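You operate a simulated robot arm through the tools that you are given. There is no shell and no other tool. Be economical: measure what you need, move in short steps, check, and stop when the job is done.

Carry out the task below with a simulated robot arm. There is one attempt and no reset: what you move stays moved.

TASK
Put the teal sleeve beside the turntable into pocket 56, lock it under the nozzle and grease it.
Fine: purple lock rocker on Tight before a quarter turn of the green grease knob.

It is judged by the outcome, as a careful person would: the job done as asked, and still so three seconds after it is handed in. It fails if anything else is knocked over, pushed out of place, dropped, spilled or broken.

THE ROBOT
A 6-joint arm with a two-finger parallel gripper, fixed in place. Base frame: the origin is at the foot of the arm, x ahead of it, y to its left, z up; the work surface is at about z = 0.8. Lengths are in m, angles in degrees, forces in N, time in s.
With the tool pointing down near the work surface it reaches from about 0.26 to 0.68 m from the base axis. Its first joint turns from -66.0 to 66.0 degrees. Payload 2.9 kg.
Tool frame: the origin (TCP) lies between the finger pads and is the grasp point; the fingertips stand 0.03 m ahead of it; z points along the fingers, y is the line along which they close. The gripper opens to 0.11 m. The fingers are 0.02 m wide and 0.01 m thick; the gripper's body (0.048 by 0.112 m) begins 0.055 m behind the TCP.
Orientation is that of the tool frame in the base frame, as [roll, pitch, yaw] about the fixed x, y, z axes, in that order (R = Rz(yaw) Ry(pitch) Rx(roll)). With the fingers straight down and closing along the base's y, the tool's x points along the base's -x, its y along +y and its z along -z.

THE INTERFACE
- The arm moves only by the tool play_rows. Its argument "series" is a list of rows, each a list of 6 numbers: the shift along the tool's x, y, z in m, then the turn, a rotation vector about the tool's x, y, z in degrees. In form: [[dx, dy, dz, rx, ry, rz], ...]. A call has 1 to 8 rows; each row is the pose to reach, as a shift and turn from the pose commanded when the call began, along the tool's axes at that moment. "claw" is the finger opening in m, from 0 to 0.11, set as the call begins (left out, the last holds). A row lasts 0.2 s, in which the tool goes at most 0.05 m and 8.6 degrees; a call with a longer step from one row to the next is refused whole, and so is a gripper value outside its range. A pose out of reach is approached as far as the arm can. The call stops where the force on the tool passes 40 N (or 10 N more than at its start, if that is more) or the arm is blocked; 0.2 s more then pass. The fingers move at their own pace (about 0.108 m/s each) and stop on an object; they squeeze with about 35 N. The grip force told is the motor's: it shows also when the fingers shut on nothing. Time passes only in rows, and 0.2 s behind the last, so rows that repeat a pose let the fingers close. It gives the time, the measured TCP pose, the force on the tool (base axes), the opening and the grip force at its end, in the units of the frame above (readings bear some noise), and new pictures: "pictures" is both (left out), scene, wrist or none.
- Cameras (640 x 400 px; columns grow to the right, rows downward): "scene" is fixed at [0.0794, 0.4311, 1.3961]; the picture's right is [-0.77, -0.64, 0.00], its down [-0.30, 0.36, -0.89] and it looks along [0.57, -0.68, -0.46] (base axes); focal length 345 px, centre (320, 200). "wrist" rides on the gripper at [-0.036, 0, -0.057] in the tool frame; the picture's right is [0.00, -1.00, 0.00], its down [0.97, 0.00, -0.24] and it looks along [0.24, 0.00, 0.97] (tool axes); focal length 218 px, centre (320, 200).
- point_at(camera, pixels): there is no depth. For up to 12 entries [column, row, z] of the newest picture of that camera ("zoom" is the newest enlarged one), the place [x, y] in the base frame at which the ray of that pixel passes the height z, good to about 0.003 m. No time passes.
- zoom(camera, box): a new picture of the part [left, top, right, bottom] of that camera's present view, enlarged. No time passes.
- sign_off(): hands the job in; it is judged then, once.

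Work in short steps. Measure before you move; look again where a grasp or a placing could have gone wrong, and mend it. You have 80 turns and 120 pictures in all, those below and enlarged ones among them. Open the gripper and draw the arm clear of the work before you hand the job in, unless the task says otherwise; then end with one line.

The tools are called after "Request:" as name(argument=value, ...) on one line, values as JSON. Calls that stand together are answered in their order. play_rows: Moves the arm, as the interface text tells. Its arguments: {"type":"object","properties":{"series":{"type":"array","items":{"type":"array","items":{"type":"number"}}},"claw":{"type":"number"},"pictures":{"type":"string","enum":["both","scene","wrist","none"]}},"required":["series"]} The other tools are called the same way: point_at (camera, pixels) gives the place at which the rays of pixels pass given heights; zoom (camera, box) takes an enlarged picture of a part of a camera's view; sign_off () hands the job in.

At the start:

```text
t: 0.0
tool_pos: [0.4592, -0.187, 1.0981]
tool_rot: [179.9, 0.0, -179.9]
ft_force: [-0.4, 0.1, -0.3]
gripper_width: 0.1097
gripper_force: 0.1
```

scene: 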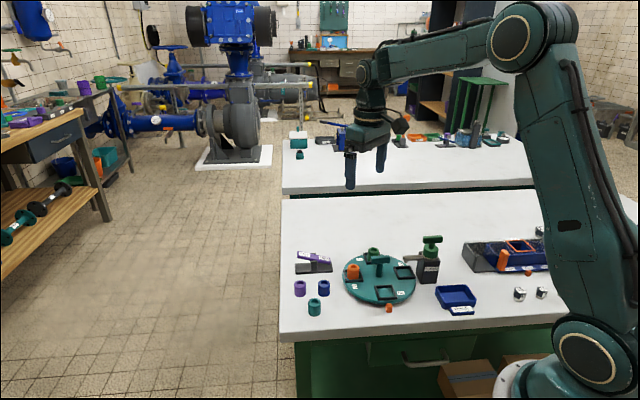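
wrist: 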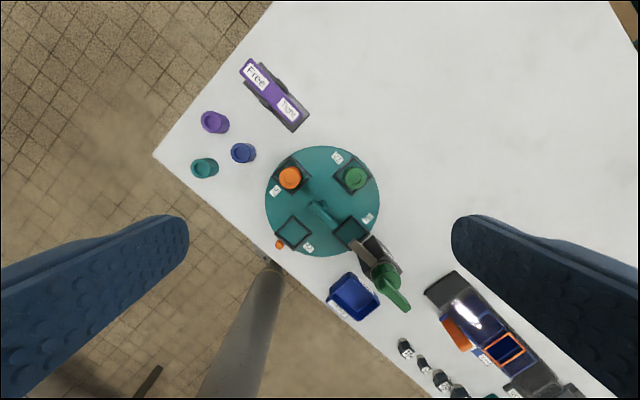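

I start by enlarging both views on the turntable to read the labels.

Request:
zoom(camera="wrist", box=[180, 40, 430, 320])

Request:
zoom(camera="scene", box=[280, 220, 480, 330])

```text
1.43 times, centred on (305, 180) of wrist
```

zoom: 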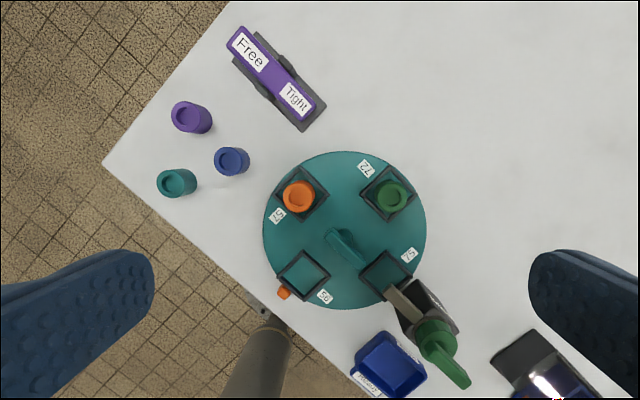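

```text
3.20 times, centred on (380, 275) of scene
```

zoom: 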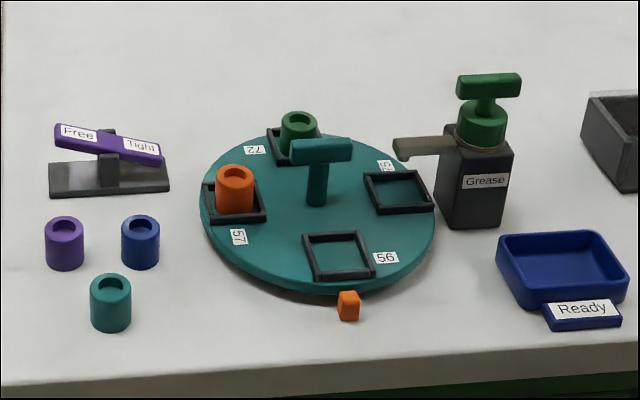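

Request:
point_at(camera="zoom", pixels=[[110, 330, 0.8], [110, 283, 0.84], [110, 283, 0.83], [316, 150, 0.86], [488, 85, 0.9], [340, 258, 0.82], [348, 318, 0.8], [75, 132, 0.84], [145, 150, 0.83], [50, 195, 0.8], [168, 190, 0.8]])

Request:
point_at(camera="wrist", pixels=[[204, 168, 0.83], [204, 168, 0.84], [204, 168, 0.82], [322, 200, 0.82], [292, 231, 0.82], [350, 231, 0.82], [290, 177, 0.82], [356, 178, 0.82], [257, 77, 0.83], [289, 108, 0.83], [383, 275, 0.88], [279, 244, 0.8]])

Request:
zoom(camera="scene", box=[288, 240, 348, 278])

Request:
zoom(camera="scene", box=[340, 230, 450, 315])

```text
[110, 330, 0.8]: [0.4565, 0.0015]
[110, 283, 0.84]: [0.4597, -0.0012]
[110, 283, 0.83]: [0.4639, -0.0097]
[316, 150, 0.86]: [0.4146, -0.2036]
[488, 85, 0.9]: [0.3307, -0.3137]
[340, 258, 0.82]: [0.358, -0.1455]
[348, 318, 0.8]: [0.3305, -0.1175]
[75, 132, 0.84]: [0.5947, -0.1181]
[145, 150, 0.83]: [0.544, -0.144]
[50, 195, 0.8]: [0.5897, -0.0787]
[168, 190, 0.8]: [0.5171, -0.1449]
```

```text
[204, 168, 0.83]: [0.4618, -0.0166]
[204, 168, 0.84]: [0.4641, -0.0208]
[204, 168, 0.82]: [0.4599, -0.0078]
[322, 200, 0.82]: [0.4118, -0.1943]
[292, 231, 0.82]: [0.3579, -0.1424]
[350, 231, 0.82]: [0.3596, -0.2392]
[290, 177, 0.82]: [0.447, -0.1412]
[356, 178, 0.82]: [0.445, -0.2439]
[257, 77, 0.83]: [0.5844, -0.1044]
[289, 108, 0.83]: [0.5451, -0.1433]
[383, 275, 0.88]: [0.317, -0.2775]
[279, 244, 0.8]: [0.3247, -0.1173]
```

```text
10.53 times, centred on (318, 259) of scene
```

zoom: 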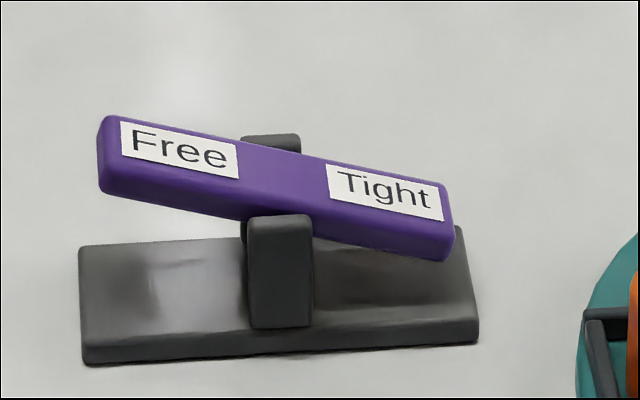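

```text
4.71 times, centred on (395, 272) of scene
```

zoom: 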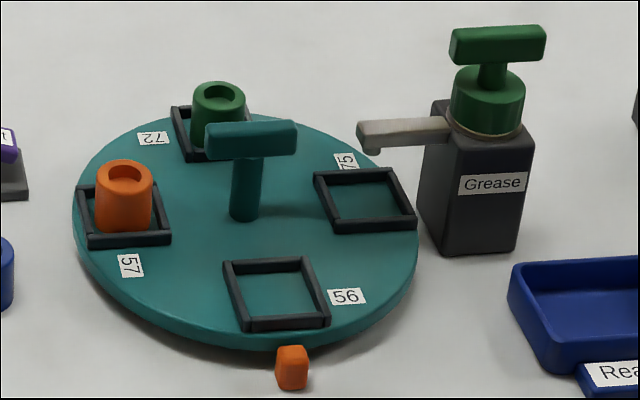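

The rocker's Tight end is down, so the lock is engaged and I'll need Free before turning the table. Pocket 56 (label nearest) is at the orange peg; the nozzle is over pocket 75. I go above the rocker's Free end, fingers closed.

Request:
play_rows(series=[[-0.025, 0.016, 0.029, 0, 0, 0], [-0.05, 0.033, 0.058, 0, 0, 0], [-0.075, 0.049, 0.088, 0, 0, 0], [-0.1, 0.065, 0.118, 0, 0, 0], [-0.126, 0.082, 0.148, 0, 0, 0], [-0.126, 0.082, 0.148, 0, 0, 0]], claw=0)

```text
t: 1.4
tool_pos: [0.5843, -0.106, 0.9486]
tool_rot: [-180.0, -0.1, 180.0]
ft_force: [0.1, -0.7, -0.7]
gripper_width: 0.0
gripper_force: 35.1
```

scene: 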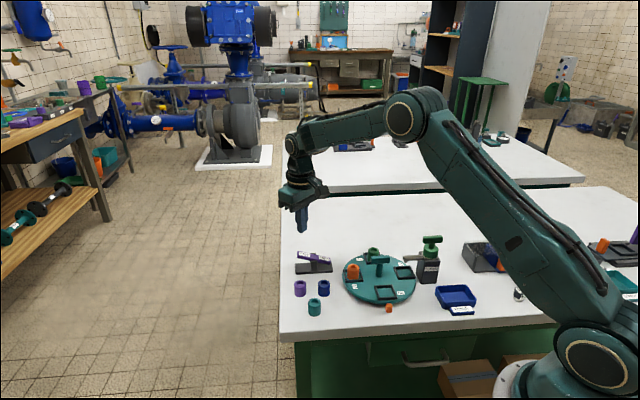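
wrist: 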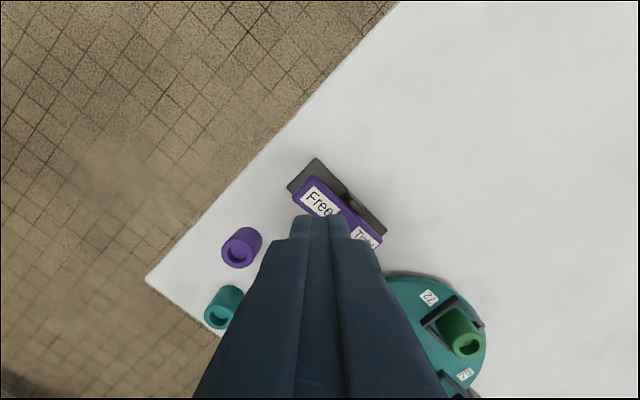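

Request:
point_at(camera="wrist", pixels=[[320, 203, 0.84], [366, 238, 0.83], [318, 159, 0.805], [386, 232, 0.805], [296, 186, 0.84], [380, 245, 0.83], [237, 258, 0.83], [220, 315, 0.83]])

Request:
zoom(camera="wrist", box=[200, 140, 400, 340])

```text
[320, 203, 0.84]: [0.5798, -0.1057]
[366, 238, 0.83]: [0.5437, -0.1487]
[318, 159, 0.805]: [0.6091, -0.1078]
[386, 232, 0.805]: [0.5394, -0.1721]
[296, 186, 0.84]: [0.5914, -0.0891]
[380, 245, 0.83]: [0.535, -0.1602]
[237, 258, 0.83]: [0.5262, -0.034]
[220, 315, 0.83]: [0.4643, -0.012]
```

```text
2.00 times, centred on (300, 240) of wrist
```

zoom: 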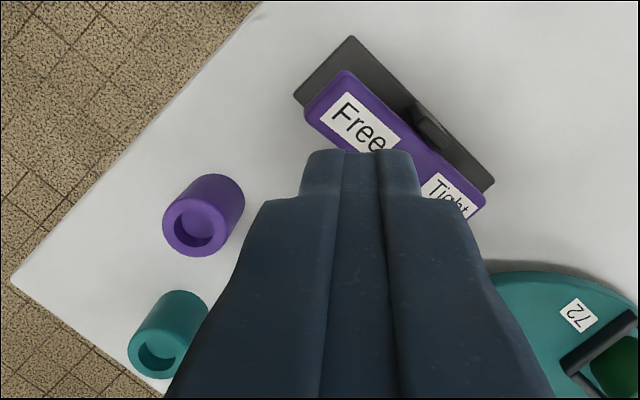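

Request:
play_rows(series=[[0, 0.003, 0.04, 0, 0, 0], [0, 0.003, 0.065, 0, 0, 0], [0, 0.003, 0.075, 0, 0, 0], [0, 0.003, 0.082, 0, 0, 0], [0, 0.003, 0.089, 0, 0, 0]], pictures="none")

Request:
zoom(camera="scene", box=[280, 220, 350, 280])

```text
t: 2.6
tool_pos: [0.5855, -0.1016, 0.8651]
tool_rot: [-179.9, 0.3, -179.9]
ft_force: [-10.2, 7.9, 38.1]
gripper_width: 0.0
gripper_force: 34.4
```

```text
6.67 times, centred on (315, 250) of scene
```

zoom: 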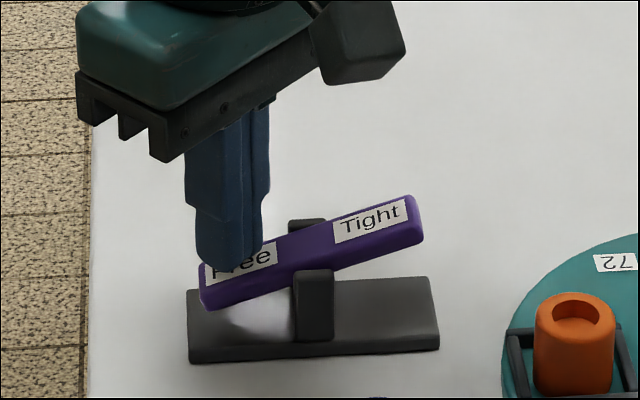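

The rocker is on Free now. Next I rise and go over the teal sleeve at about (0.4645, -0.0115), turning 45° so the fingers stay clear of the blue and purple sleeves.

Request:
play_rows(series=[[0, 0, -0.045, 0, 0, 0], [0.015, 0.011, -0.085, 0, 0, 7.5], [0.04, 0.03, -0.09, 0, 0, 15], [0.065, 0.049, -0.09, 0, 0, 22.5], [0.09, 0.068, -0.09, 0, 0, 30], [0.11, 0.083, -0.09, 0, 0, 37.5], [0.1205, 0.0905, -0.09, 0, 0, 45], [0.1205, 0.0905, -0.09, 0, 0, 45]], claw=0.06)

```text
t: 4.4
tool_pos: [0.4655, -0.012, 0.953]
tool_rot: [-180.0, 0.1, 134.9]
ft_force: [-0.3, 0.4, 0.0]
gripper_width: 0.0604
gripper_force: 0.1
```

scene: 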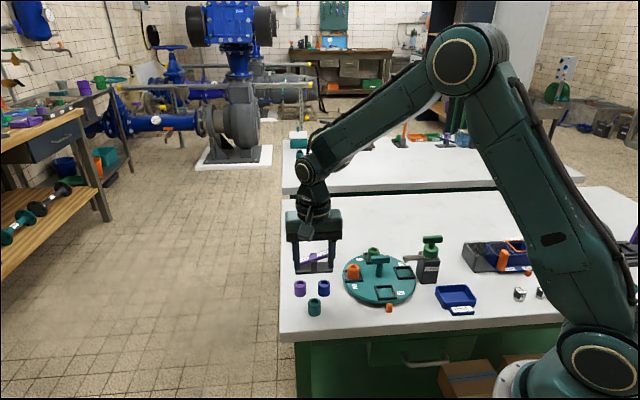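
wrist: 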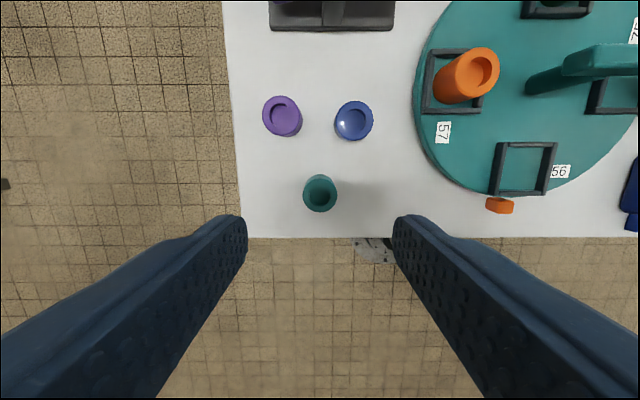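

Request:
point_at(camera="wrist", pixels=[[320, 197, 0.83], [320, 197, 0.835], [305, 197, 0.83], [335, 197, 0.83], [524, 169, 0.825], [503, 145, 0.825], [555, 145, 0.825], [496, 193, 0.825], [549, 192, 0.825], [500, 205, 0.815]])

Request:
zoom(camera="wrist", box=[240, 80, 400, 240])

```text
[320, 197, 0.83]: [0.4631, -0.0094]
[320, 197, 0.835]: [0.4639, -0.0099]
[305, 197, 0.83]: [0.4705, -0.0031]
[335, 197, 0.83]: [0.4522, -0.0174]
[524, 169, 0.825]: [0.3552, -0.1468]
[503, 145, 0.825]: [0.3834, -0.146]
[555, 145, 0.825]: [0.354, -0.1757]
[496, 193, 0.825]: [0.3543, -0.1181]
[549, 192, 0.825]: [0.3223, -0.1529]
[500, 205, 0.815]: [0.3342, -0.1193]
```

```text
2.50 times, centred on (320, 160) of wrist
```

zoom: 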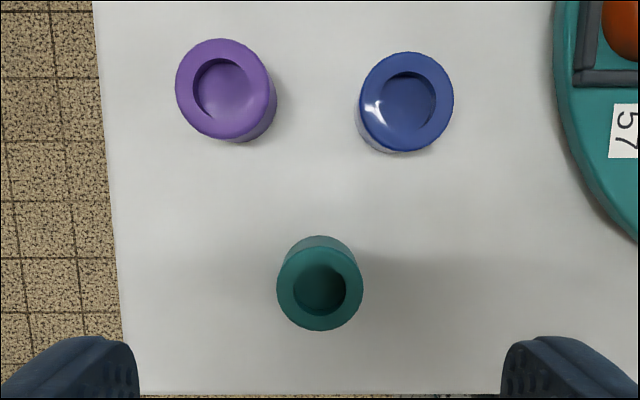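

Sleeve centre is about (0.4635, -0.0105), top at about 0.83. I descend with the tips at about 0.812, so they will stay clear of the pocket rim, and close.

Request:
play_rows(series=[[0.0025, 0, 0.04, 0, 0, 0], [0.0025, 0, 0.08, 0, 0, 0], [0.0025, 0, 0.1, 0, 0, 0], [0.0025, 0, 0.111, 0, 0, 0]], pictures="none")

Request:
zoom(camera="scene", box=[275, 220, 355, 330])

```text
t: 5.4
tool_pos: [0.4612, -0.0074, 0.8403]
tool_rot: [179.9, 0.1, 135.1]
ft_force: [-0.3, 0.4, -0.9]
gripper_width: 0.0598
gripper_force: 0.2
```

```text
3.64 times, centred on (315, 275) of scene
```

zoom: 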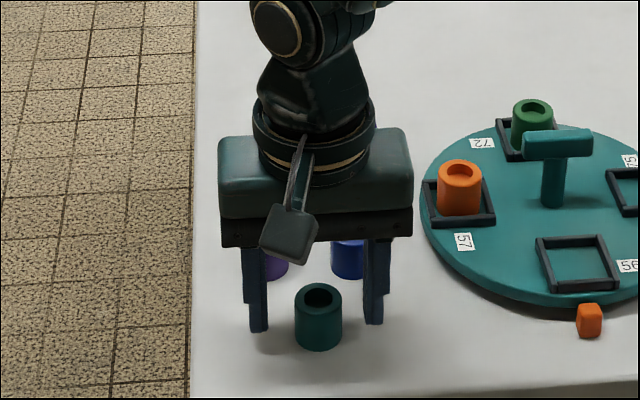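

Request:
point_at(camera="zoom", pixels=[[319, 352, 0.8], [321, 297, 0.83], [321, 297, 0.835], [258, 332, 0.81], [374, 324, 0.81], [296, 340, 0.8], [343, 340, 0.8]])

Request:
zoom(camera="wrist", box=[160, 0, 480, 400])

```text
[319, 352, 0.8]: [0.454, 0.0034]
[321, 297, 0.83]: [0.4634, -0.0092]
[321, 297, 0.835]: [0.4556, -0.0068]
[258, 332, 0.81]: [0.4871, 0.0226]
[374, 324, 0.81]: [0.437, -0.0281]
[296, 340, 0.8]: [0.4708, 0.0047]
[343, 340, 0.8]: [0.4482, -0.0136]
```

```text
1.00 times, centred on (320, 200) of wrist
```

zoom: 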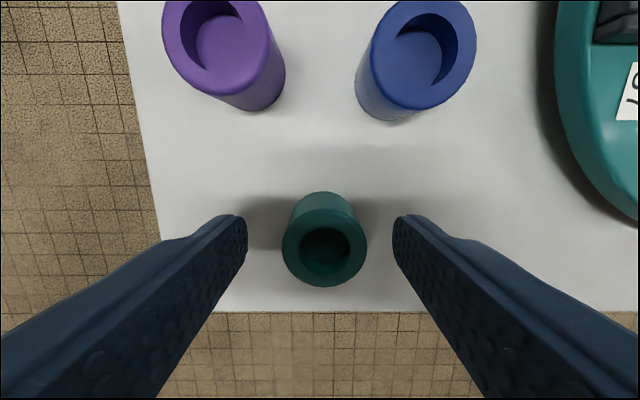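

Centred well; I close and lift a little.

Request:
play_rows(series=[[0, 0, 0, 0, 0, 0], [0, 0, 0, 0, 0, 0], [0, 0, 0, 0, 0, 0]], claw=0.01, pictures="none")

Request:
play_rows(series=[[0, 0, -0.03, 0, 0, 0], [0, 0, -0.07, 0, 0, 0], [0, 0, -0.08, 0, 0, 0]])

```text
t: 6.2
tool_pos: [0.4605, -0.007, 0.84]
tool_rot: [-180.0, 0.0, 135.0]
ft_force: [0.3, 0.1, -0.1]
gripper_width: 0.0286
gripper_force: 35.1
```

```text
t: 7.0
tool_pos: [0.4592, -0.0077, 0.9215]
tool_rot: [179.9, 0.1, 135.0]
ft_force: [-0.7, -0.5, -1.6]
gripper_width: 0.0285
gripper_force: 35.3
```

scene: 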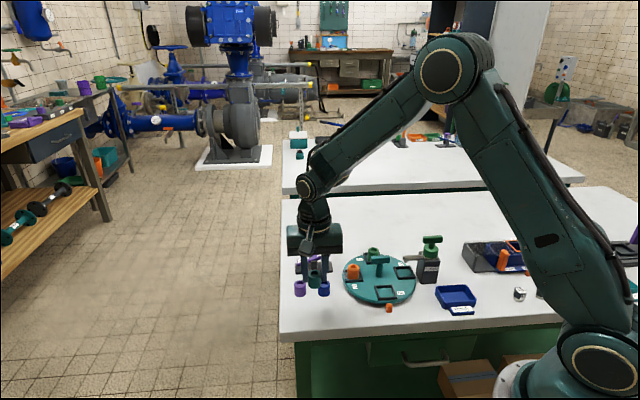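
wrist: 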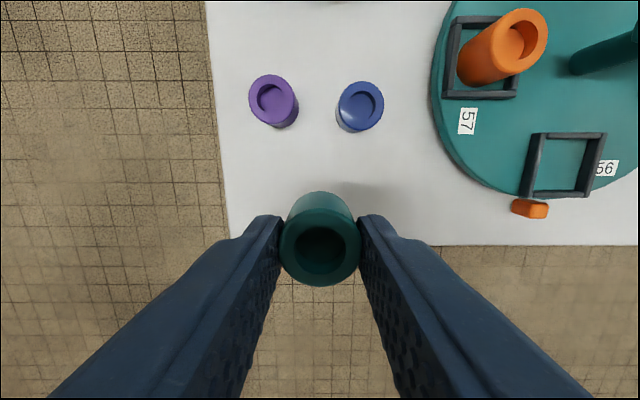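

Sleeve held (28.5 mm). I carry it level to above pocket 56.

Request:
play_rows(series=[[-0.006, -0.042, -0.01, 0, 0, 0], [-0.012, -0.085, -0.02, 0, 0, 0], [-0.018, -0.127, -0.02, 0, 0, 0], [-0.0255, -0.1697, -0.02, 0, 0, 0], [-0.0255, -0.1697, -0.02, 0, 0, 0]])

```text
t: 8.2
tool_pos: [0.3562, -0.1509, 0.9431]
tool_rot: [-180.0, -0.1, 135.1]
ft_force: [0.2, 0.8, -1.7]
gripper_width: 0.0284
gripper_force: 34.8
```

scene: 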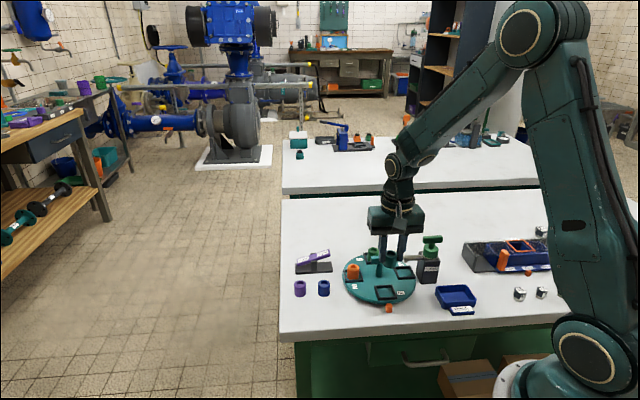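
wrist: 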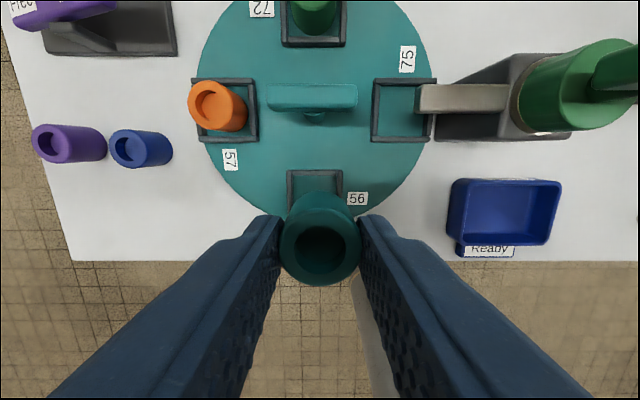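

Request:
zoom(camera="wrist", box=[180, 0, 460, 230])

Request:
point_at(camera="wrist", pixels=[[191, 79, 0.825], [257, 79, 0.825], [258, 142, 0.825], [374, 80, 0.825], [436, 80, 0.825], [372, 142, 0.825], [432, 142, 0.825], [287, 170, 0.825], [342, 170, 0.825], [313, 115, 0.82], [320, 243, 0.91]])

```text
1.74 times, centred on (320, 115) of wrist
```

zoom: 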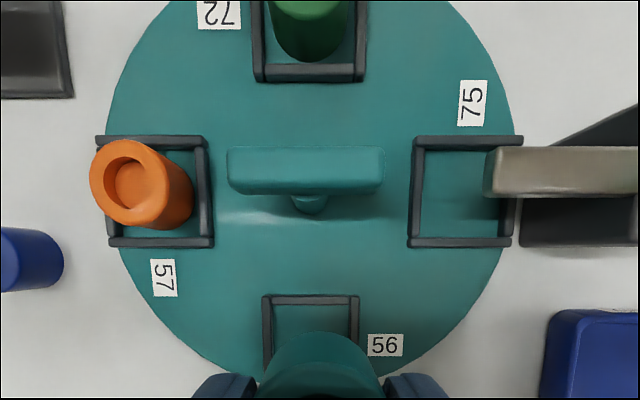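

```text
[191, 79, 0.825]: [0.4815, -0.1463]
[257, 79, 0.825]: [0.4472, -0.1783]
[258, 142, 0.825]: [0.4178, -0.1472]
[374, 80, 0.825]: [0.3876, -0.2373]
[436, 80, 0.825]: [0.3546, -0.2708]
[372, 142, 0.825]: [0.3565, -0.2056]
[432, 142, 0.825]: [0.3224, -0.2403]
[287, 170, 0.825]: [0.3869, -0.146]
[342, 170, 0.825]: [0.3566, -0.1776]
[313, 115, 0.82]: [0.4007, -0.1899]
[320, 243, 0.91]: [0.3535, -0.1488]
```

Request:
zoom(camera="wrist", box=[260, 150, 380, 310])

Request:
zoom(camera="scene", box=[340, 200, 450, 315])

```text
2.50 times, centred on (320, 230) of wrist
```

zoom: 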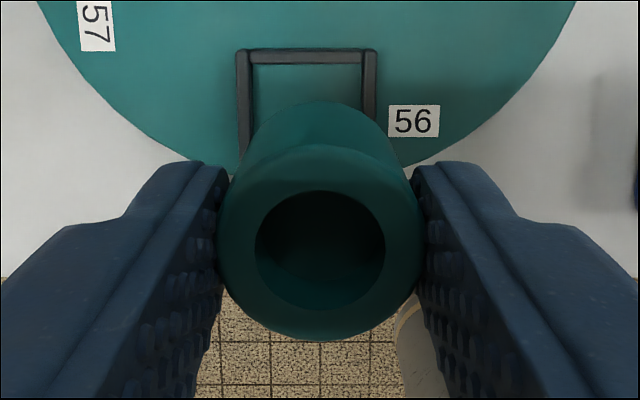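

```text
3.48 times, centred on (395, 258) of scene
```

zoom: 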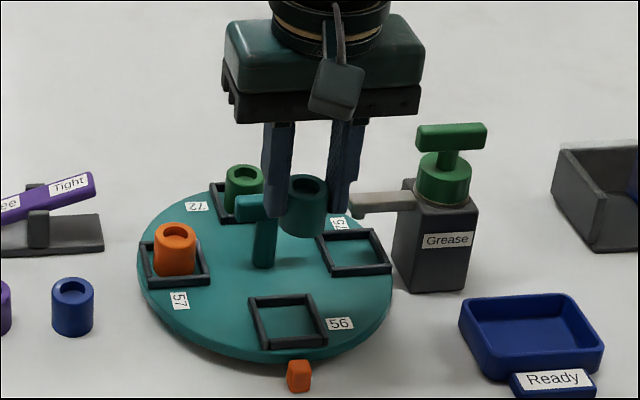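

Pocket centre is about (0.3564, -0.146); I shift to line the sleeve up with it and lower it to just above the rim.

Request:
play_rows(series=[[0.0053, 0.004, 0.02, 0, 0, 0], [0.0053, 0.004, 0.05, 0, 0, 0], [0.0053, 0.004, 0.065, 0, 0, 0], [0.0053, 0.004, 0.065, 0, 0, 0]], pictures="none")

Request:
zoom(camera="scene", box=[350, 240, 420, 315])

Request:
zoom(camera="wrist", box=[220, 100, 420, 300])

```text
t: 9.2
tool_pos: [0.358, -0.1427, 0.8784]
tool_rot: [-180.0, -0.1, 135.0]
ft_force: [0.2, -0.5, -0.8]
gripper_width: 0.0286
gripper_force: 35.1
```

```text
5.33 times, centred on (385, 278) of scene
```

zoom: 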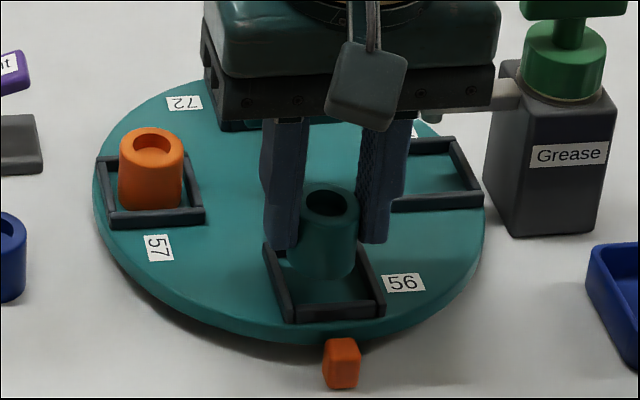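

```text
2.00 times, centred on (320, 200) of wrist
```

zoom: 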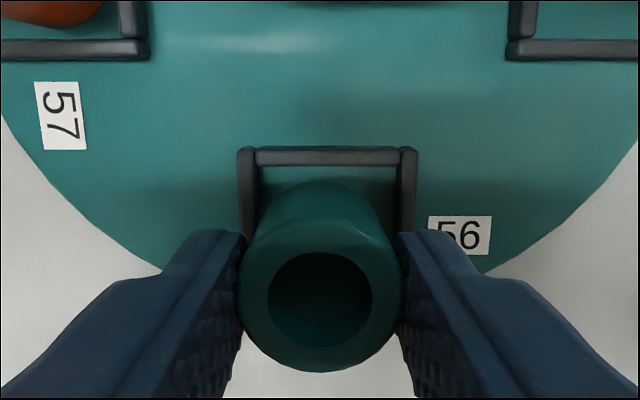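

Request:
point_at(camera="wrist", pixels=[[340, 173.5, 0.825], [302, 173.5, 0.825], [378, 173.5, 0.825], [320, 250, 0.865], [323, 182, 0.822]])

Request:
zoom(camera="scene", box=[350, 240, 420, 315])

Request:
point_at(camera="zoom", pixels=[[270, 247, 0.825], [290, 315, 0.825], [383, 307, 0.825], [330, 202, 0.865], [325, 281, 0.838], [340, 308, 0.815], [150, 142, 0.85], [150, 208, 0.817]])

```text
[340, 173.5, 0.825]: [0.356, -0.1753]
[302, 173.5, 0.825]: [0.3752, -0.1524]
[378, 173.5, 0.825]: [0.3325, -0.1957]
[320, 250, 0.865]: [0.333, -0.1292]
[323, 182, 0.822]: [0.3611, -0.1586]
```

```text
5.33 times, centred on (385, 278) of scene
```

zoom: 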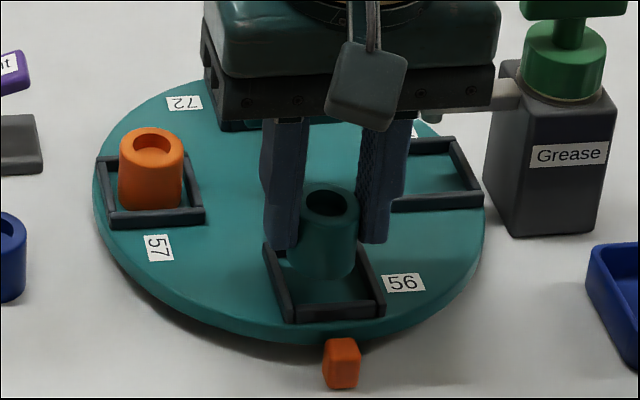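

```text
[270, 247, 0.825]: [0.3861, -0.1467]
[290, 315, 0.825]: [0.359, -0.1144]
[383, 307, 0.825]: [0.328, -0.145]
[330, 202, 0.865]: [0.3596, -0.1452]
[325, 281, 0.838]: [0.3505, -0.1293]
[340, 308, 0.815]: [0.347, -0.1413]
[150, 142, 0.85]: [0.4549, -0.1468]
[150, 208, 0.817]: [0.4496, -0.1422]
```

Offset is about 2 mm; I correct it and lower to contact gently.

Request:
play_rows(series=[[0.001, -0.0025, 0, 0, 0, 0], [0.001, -0.0025, 0.01, 0, 0, 0], [0.001, -0.0025, 0.016, 0, 0, 0], [0.001, -0.0025, 0.02, 0, 0, 0], [0.001, -0.0025, 0.022, 0, 0, 0]], pictures="none")

Request:
zoom(camera="scene", box=[350, 240, 420, 315])

```text
t: 10.2
tool_pos: [0.3552, -0.1437, 0.8586]
tool_rot: [180.0, 0.2, 135.1]
ft_force: [-3.3, 1.6, 8.6]
gripper_width: 0.0283
gripper_force: 35.4
stopped in row 5: the force on the tool passed its limit (the readings are from after the stop); the commanded pose is now the measured one
```

```text
5.33 times, centred on (385, 278) of scene
```

zoom: 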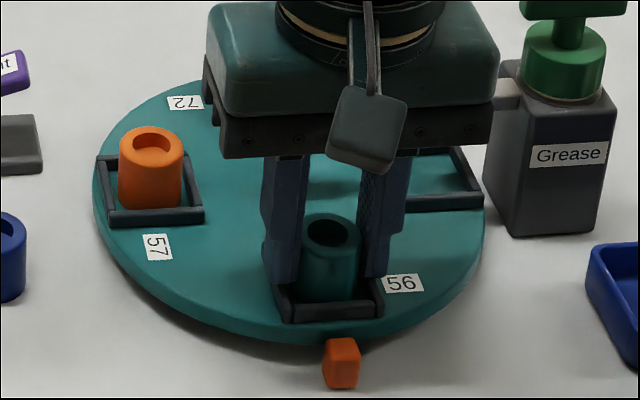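

The sleeve has touched down and sits in the pocket like the orange one. Release and rise.

Request:
play_rows(series=[[0, 0, 0, 0, 0, 0], [0, 0, 0, 0, 0, 0], [0, 0, -0.02, 0, 0, 0], [0, 0, -0.06, 0, 0, 0], [0, 0, -0.1, 0, 0, 0], [0, 0, -0.13, 0, 0, 0]], claw=0.045)

Request:
zoom(camera="scene", box=[340, 230, 450, 315])

Request:
zoom(camera="wrist", box=[180, 40, 460, 270])

```text
t: 11.6
tool_pos: [0.3568, -0.1429, 0.988]
tool_rot: [179.9, 0.2, 134.9]
ft_force: [-0.4, -0.3, 0.2]
gripper_width: 0.0449
gripper_force: 0.1
```

scene: 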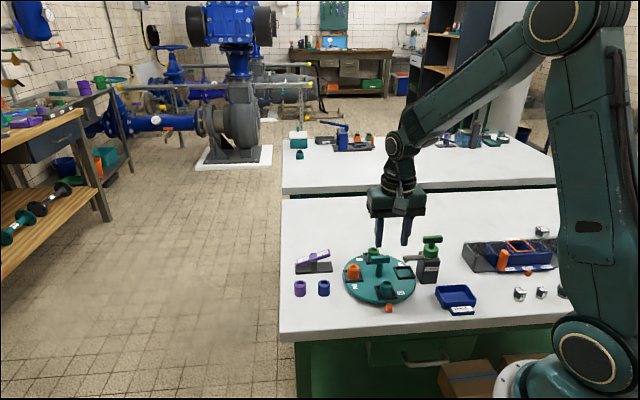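
wrist: 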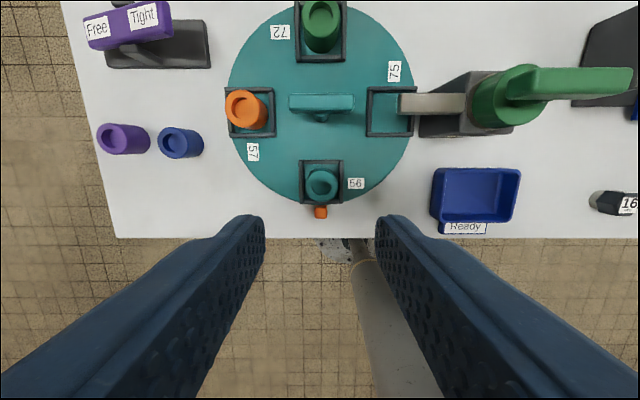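

```text
4.71 times, centred on (395, 272) of scene
```

zoom: 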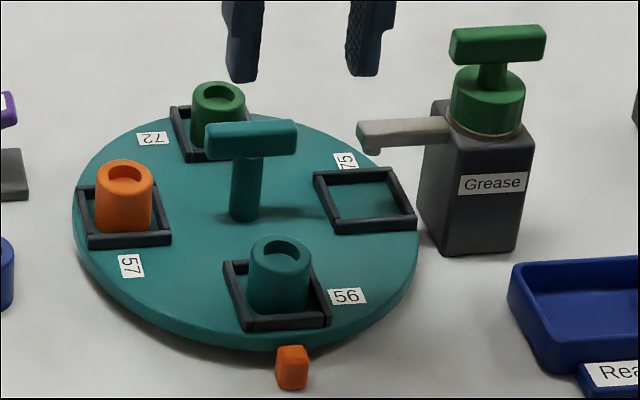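

```text
1.74 times, centred on (320, 155) of wrist
```

zoom: 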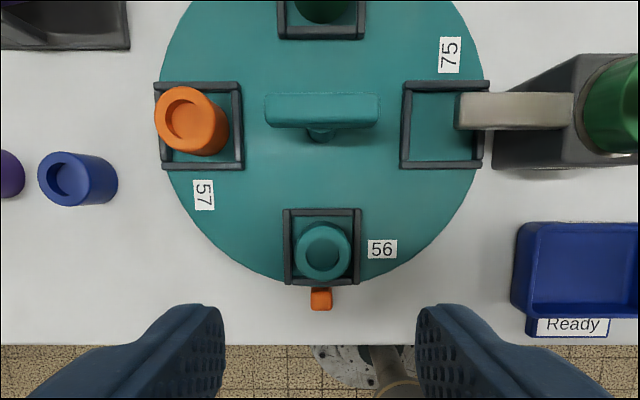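

The sleeve is seated squarely. Now measuring the T-handle, nozzle and green knob heights by crossing both views.

Request:
point_at(camera="wrist", pixels=[[321, 101, 0.86], [321, 101, 0.88], [290, 103, 0.87], [354, 103, 0.87], [571, 80, 0.9], [571, 80, 0.92], [629, 80, 0.91], [512, 84, 0.91], [402, 104, 0.87]])

Request:
zoom(camera="scene", box=[340, 230, 450, 315])

Request:
point_at(camera="zoom", pixels=[[252, 128, 0.86], [252, 128, 0.87], [252, 128, 0.88], [206, 128, 0.87], [297, 126, 0.87], [497, 32, 0.9], [497, 32, 0.91], [497, 32, 0.92], [365, 126, 0.86], [365, 126, 0.87], [545, 30, 0.91], [455, 32, 0.91]])

```text
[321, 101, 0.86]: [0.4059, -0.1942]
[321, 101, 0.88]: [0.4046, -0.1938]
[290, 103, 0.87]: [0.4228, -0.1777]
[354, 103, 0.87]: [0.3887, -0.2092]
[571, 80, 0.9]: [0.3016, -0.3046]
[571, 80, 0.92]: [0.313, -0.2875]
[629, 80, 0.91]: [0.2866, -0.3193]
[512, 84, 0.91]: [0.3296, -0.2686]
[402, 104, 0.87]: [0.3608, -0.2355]
```

```text
4.71 times, centred on (395, 272) of scene
```

zoom: 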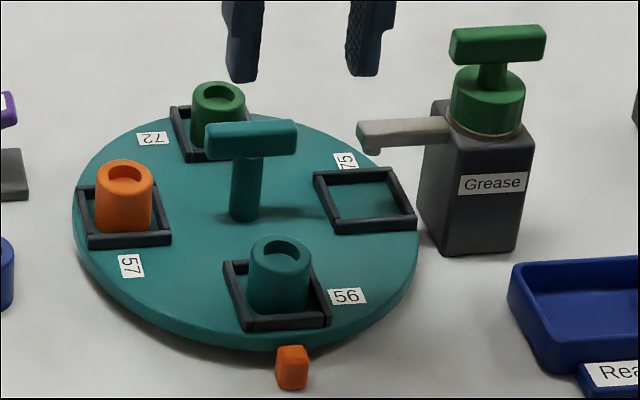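

```text
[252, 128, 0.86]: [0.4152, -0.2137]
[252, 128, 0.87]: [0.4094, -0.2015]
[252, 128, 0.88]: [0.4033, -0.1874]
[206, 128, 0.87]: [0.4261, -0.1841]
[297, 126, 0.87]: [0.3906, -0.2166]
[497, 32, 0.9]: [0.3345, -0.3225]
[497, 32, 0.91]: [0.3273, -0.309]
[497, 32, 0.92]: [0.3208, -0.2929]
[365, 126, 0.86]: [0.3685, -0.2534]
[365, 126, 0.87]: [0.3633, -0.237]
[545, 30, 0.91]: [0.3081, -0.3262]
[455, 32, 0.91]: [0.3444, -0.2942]
```

Handle bar: centre about (0.404, -0.193), top at 0.876, lying along 45°. I go above it and turn the gripper 90° so the fingers straddle the bar.

Request:
play_rows(series=[[-0.01, 0, 0, 0, 0, 8.5], [-0.02, 0, 0, 0, 0, 17], [-0.03, 0, 0, 0, 0, 25.5], [-0.04, 0, 0, 0, 0, 34], [-0.05, 0, 0, 0, 0, 42.5], [-0.06, -0.001, 0, 0, 0, 51], [-0.0688, -0.002, 0, 0, 0, 59.5], [-0.0688, -0.002, 0, 0, 0, 68]], claw=0.05, pictures="none")

Request:
play_rows(series=[[0, 0, 0.01, 0, 0, 8.5], [0, 0, 0.02, 0, 0, 17], [0, 0, 0.03, 0, 0, 22], [0, 0, 0.03, 0, 0, 22]])

```text
t: 13.4
tool_pos: [0.404, -0.1929, 0.9881]
tool_rot: [179.8, 0.0, 66.9]
ft_force: [0.2, 0.0, -0.5]
gripper_width: 0.0501
gripper_force: 0.1
```

```text
t: 14.4
tool_pos: [0.4043, -0.1935, 0.9603]
tool_rot: [179.8, 0.0, 45.0]
ft_force: [-0.4, 0.2, 0.1]
gripper_width: 0.0504
gripper_force: 0.0
```

scene: 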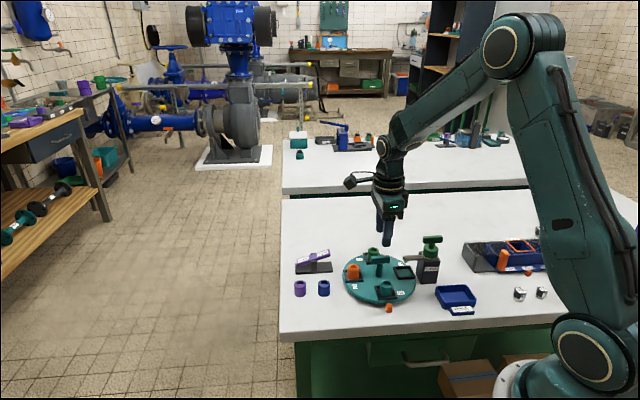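
wrist: 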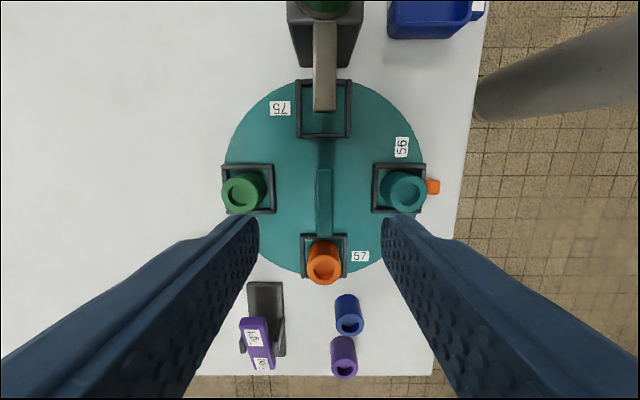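

The bar is 4 px right of centre; I correct by 2 mm, descend and close on it.

Request:
play_rows(series=[[0, -0.0025, 0.03, 0, 0, 0], [0, -0.0025, 0.06, 0, 0, 0], [0, -0.0025, 0.08, 0, 0, 0], [0, -0.0025, 0.086, 0, 0, 0]], pictures="none")

Request:
play_rows(series=[[0, 0, 0, 0, 0, 0], [0, 0, 0, 0, 0, 0], [0, 0, 0, 0, 0, 0]], claw=0.005)

Request:
zoom(camera="scene", box=[290, 210, 450, 315])

```text
t: 15.4
tool_pos: [0.4026, -0.1924, 0.8715]
tool_rot: [179.9, -0.1, 45.0]
ft_force: [-0.6, 0.3, -0.3]
gripper_width: 0.0499
gripper_force: 0.1
```

```text
t: 16.2
tool_pos: [0.403, -0.1924, 0.8717]
tool_rot: [179.9, -0.1, 44.9]
ft_force: [0.7, -0.5, -3.2]
gripper_width: 0.0154
gripper_force: 44.9
```

scene: 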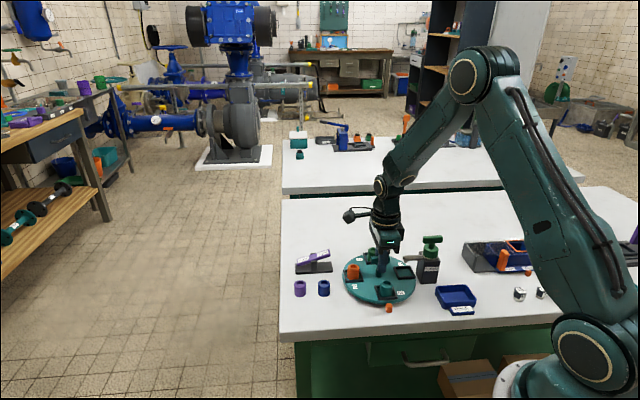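
wrist: 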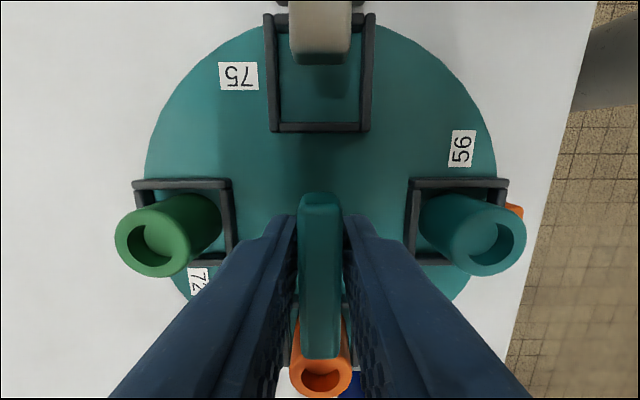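

```text
3.81 times, centred on (370, 262) of scene
```

zoom: 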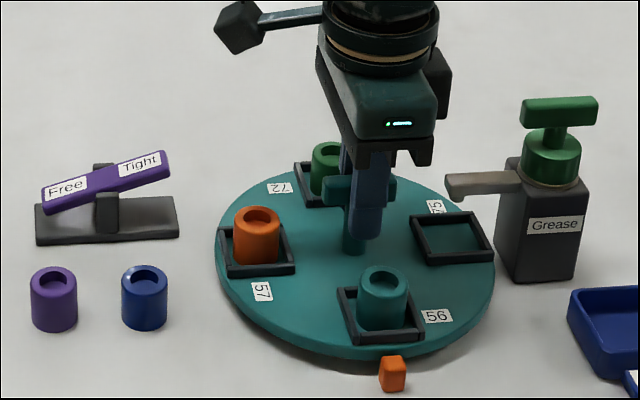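

Bar gripped (15.4 mm), rocker still Free. Sleeve 56 must go counter-clockwise (seen from above) to the nozzle; I try a first 15°.

Request:
play_rows(series=[[0, 0, 0, 0, 0, -5], [0, 0, 0, 0, 0, -10], [0, 0, 0, 0, 0, -15], [0, 0, 0, 0, 0, -15]], pictures="wrist")

```text
t: 17.2
tool_pos: [0.4016, -0.1923, 0.8717]
tool_rot: [179.9, -0.1, 60.0]
ft_force: [9.7, -2.3, -15.6]
gripper_width: 0.0157
gripper_force: 45.0
```

wrist: 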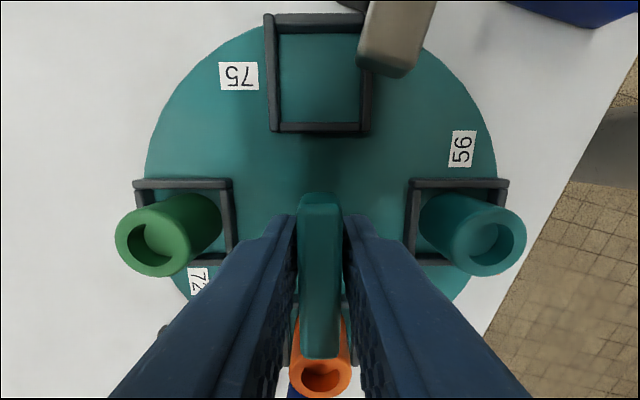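

The table turns with it. Continue, with a 1 mm shift to ease the side force.

Request:
play_rows(series=[[0.0005, 0.0009, 0, 0, 0, -5], [0.0005, 0.0009, 0, 0, 0, -11], [0.0005, 0.0009, 0, 0, 0, -17], [0.0005, 0.0009, 0, 0, 0, -23], [0.0005, 0.0009, 0, 0, 0, -29], [0.0005, 0.0009, 0, 0, 0, -35], [0.0005, 0.0009, 0, 0, 0, -40], [0.0005, 0.0009, 0, 0, 0, -40]], pictures="wrist")

```text
t: 19.0
tool_pos: [0.4032, -0.192, 0.8719]
tool_rot: [180.0, 0.1, 99.9]
ft_force: [12.8, -2.7, -19.7]
gripper_width: 0.0154
gripper_force: 45.1
```

wrist: 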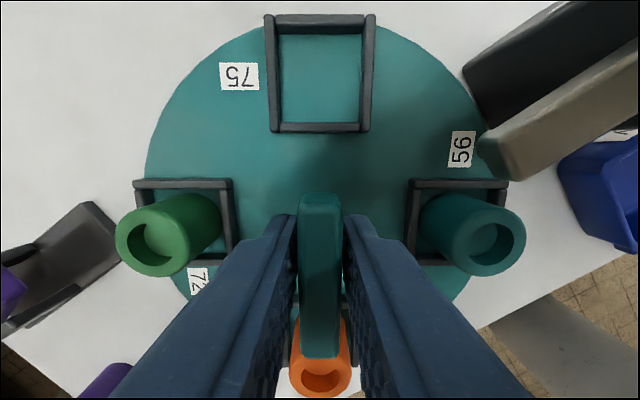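

Request:
play_rows(series=[[0, 0, 0, 0, 0, -6], [0, 0, 0, 0, 0, -12], [0, 0, 0, 0, 0, -18], [0, 0, 0, 0, 0, -24], [0, 0, 0, 0, 0, -30], [0, 0, 0, 0, 0, -35], [0, 0, 0, 0, 0, -35]])

Request:
zoom(camera="scene", box=[340, 230, 450, 315])

```text
t: 20.6
tool_pos: [0.4038, -0.1914, 0.8723]
tool_rot: [179.9, 0.3, 135.2]
ft_force: [17.9, 3.8, -21.8]
gripper_width: 0.0154
gripper_force: 45.3
```

scene: 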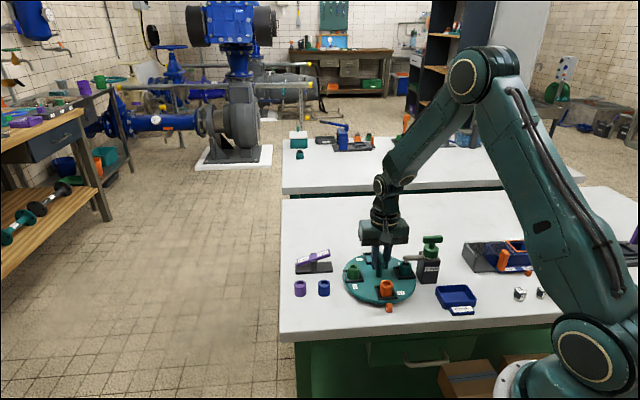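
wrist: 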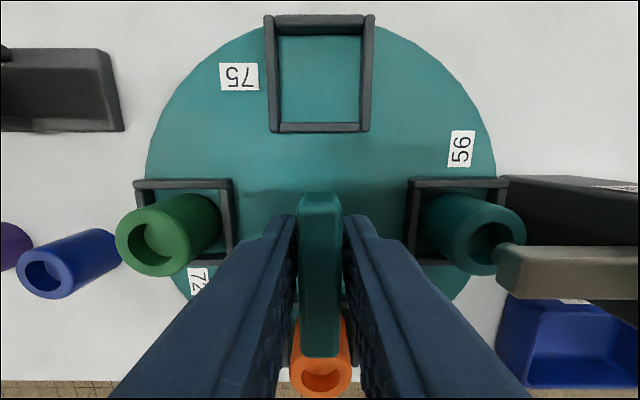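

```text
4.71 times, centred on (395, 272) of scene
```

zoom: 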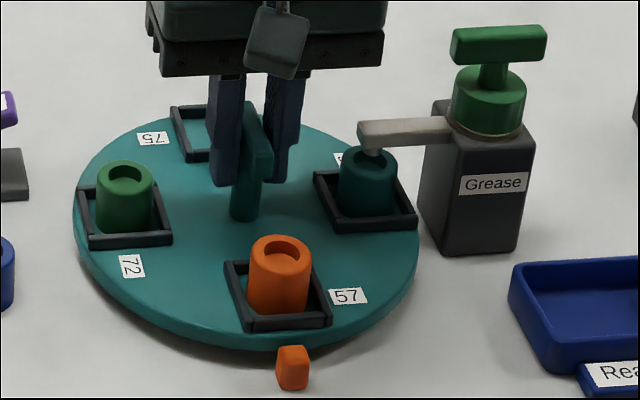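

The teal sleeve is under the nozzle. Release and rise straight up, then check alignment.

Request:
play_rows(series=[[0, 0, 0, 0, 0, 0], [0, 0, 0, 0, 0, 0], [0, 0, -0.03, 0, 0, 0], [0, 0, -0.07, 0, 0, 0], [0, 0, -0.11, 0, 0, 0]], claw=0.045)

Request:
zoom(camera="wrist", box=[160, 60, 500, 300])

Request:
zoom(camera="scene", box=[290, 220, 450, 315])

```text
t: 21.8
tool_pos: [0.4004, -0.192, 0.9823]
tool_rot: [-180.0, 0.1, 135.0]
ft_force: [-0.2, -0.1, 0.3]
gripper_width: 0.045
gripper_force: 0.0
```

scene: 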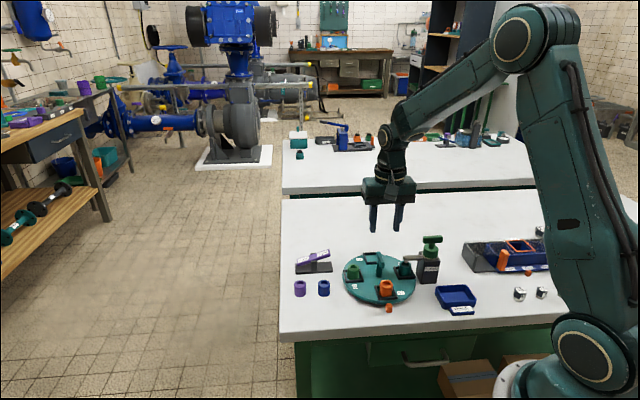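
wrist: 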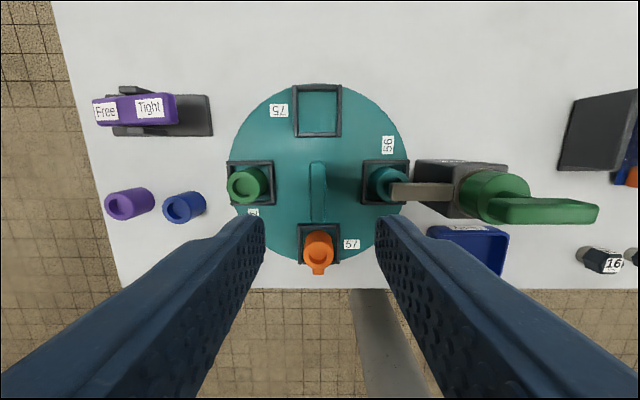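

```text
1.67 times, centred on (330, 180) of wrist
```

zoom: 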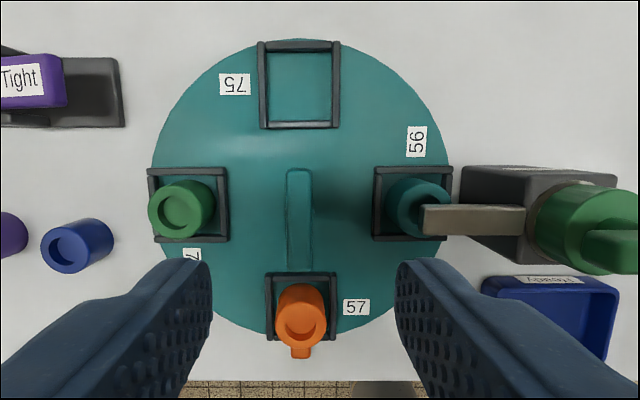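

```text
4.00 times, centred on (370, 268) of scene
```

zoom: 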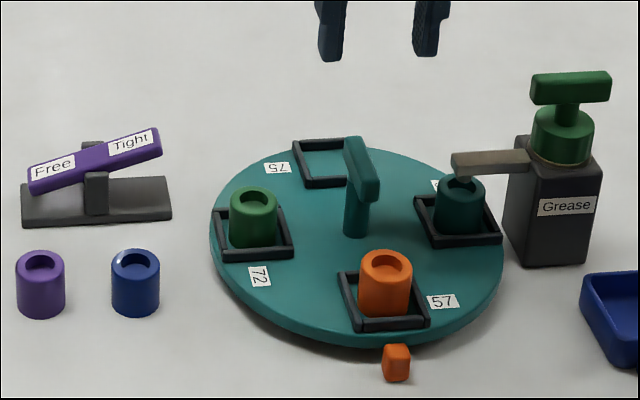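

Alignment is good. Measure the raised Tight end before pressing it.

Request:
point_at(camera="wrist", pixels=[[149, 106, 0.86], [177, 108, 0.86], [149, 106, 0.85], [105, 111, 0.84]])

Request:
point_at(camera="zoom", pixels=[[130, 144, 0.85], [130, 144, 0.86], [158, 140, 0.86], [55, 167, 0.835]])

```text
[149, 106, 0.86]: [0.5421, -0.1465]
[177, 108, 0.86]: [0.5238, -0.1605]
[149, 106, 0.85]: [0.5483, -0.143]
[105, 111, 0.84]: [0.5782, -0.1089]
```

```text
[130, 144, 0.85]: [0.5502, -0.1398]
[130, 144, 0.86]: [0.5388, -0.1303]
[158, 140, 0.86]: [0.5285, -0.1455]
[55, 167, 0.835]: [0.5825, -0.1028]
```

Request:
play_rows(series=[[-0.018, 0.033, 0, 0, 0, 0], [-0.035, 0.066, 0, 0, 0, 0], [-0.053, 0.1, 0, 0, 0, 0], [-0.0697, 0.1319, 0, 0, 0, 0], [-0.0697, 0.1319, 0.04, 0, 0, 0], [-0.0697, 0.1319, 0.04, 0, 0, 0]], claw=0)

Request:
zoom(camera="scene", box=[280, 210, 360, 280])

```text
t: 23.2
tool_pos: [0.5415, -0.1481, 0.9465]
tool_rot: [179.8, 0.2, 135.0]
ft_force: [-0.1, 0.1, -0.8]
gripper_width: 0.0003
gripper_force: 35.0
```

scene: 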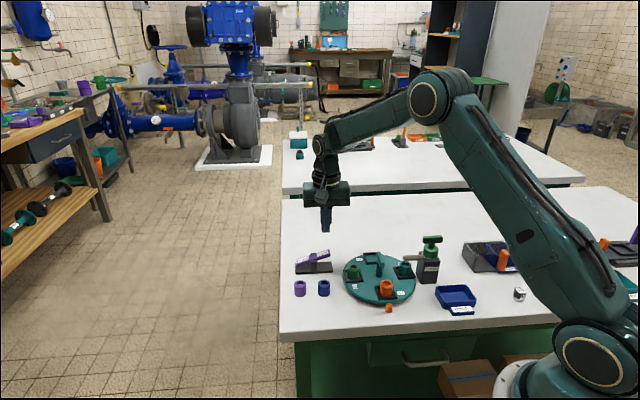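
wrist: 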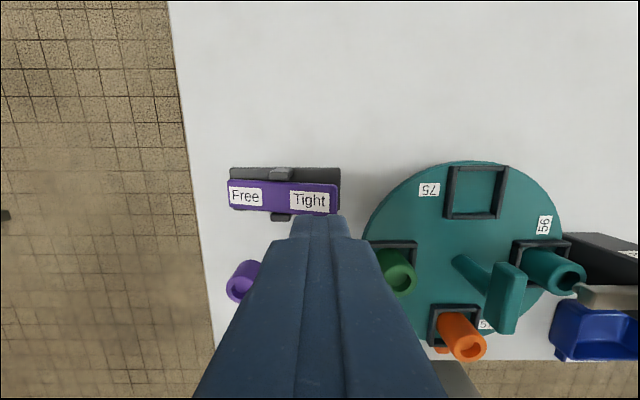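

```text
5.71 times, centred on (320, 245) of scene
```

zoom: 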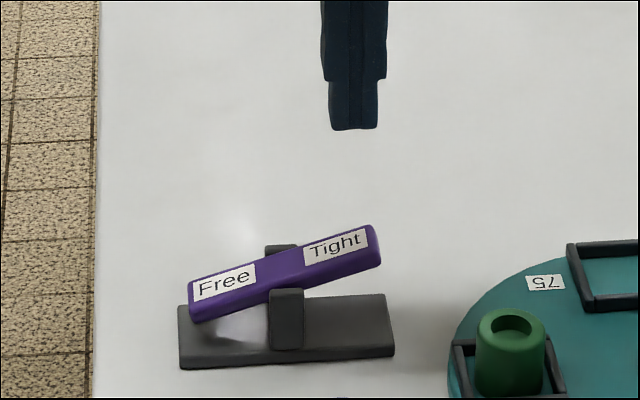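

Aligned over the Tight end; press down.

Request:
play_rows(series=[[-0.001, 0.003, 0.035, 0, 0, 0], [-0.001, 0.003, 0.055, 0, 0, 0], [-0.001, 0.003, 0.067, 0, 0, 0], [-0.001, 0.003, 0.075, 0, 0, 0], [-0.001, 0.003, 0.082, 0, 0, 0], [-0.001, 0.003, 0.087, 0, 0, 0]], pictures="none")

Request:
zoom(camera="scene", box=[280, 210, 360, 280])

```text
t: 24.5
tool_pos: [0.547, -0.1467, 0.8659]
tool_rot: [-180.0, 0.2, 134.9]
ft_force: [-8.9, 1.4, 12.3]
gripper_width: 0.0
gripper_force: 35.0
stopped in row 6: the force on the tool passed its limit (the readings are from after the stop); the commanded pose is now the measured one
```

```text
5.71 times, centred on (320, 245) of scene
```

zoom: 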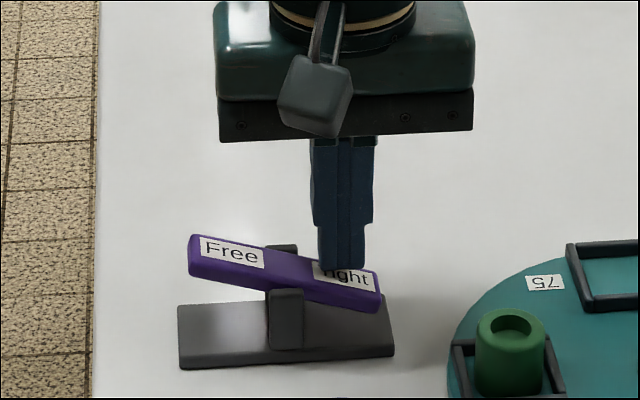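

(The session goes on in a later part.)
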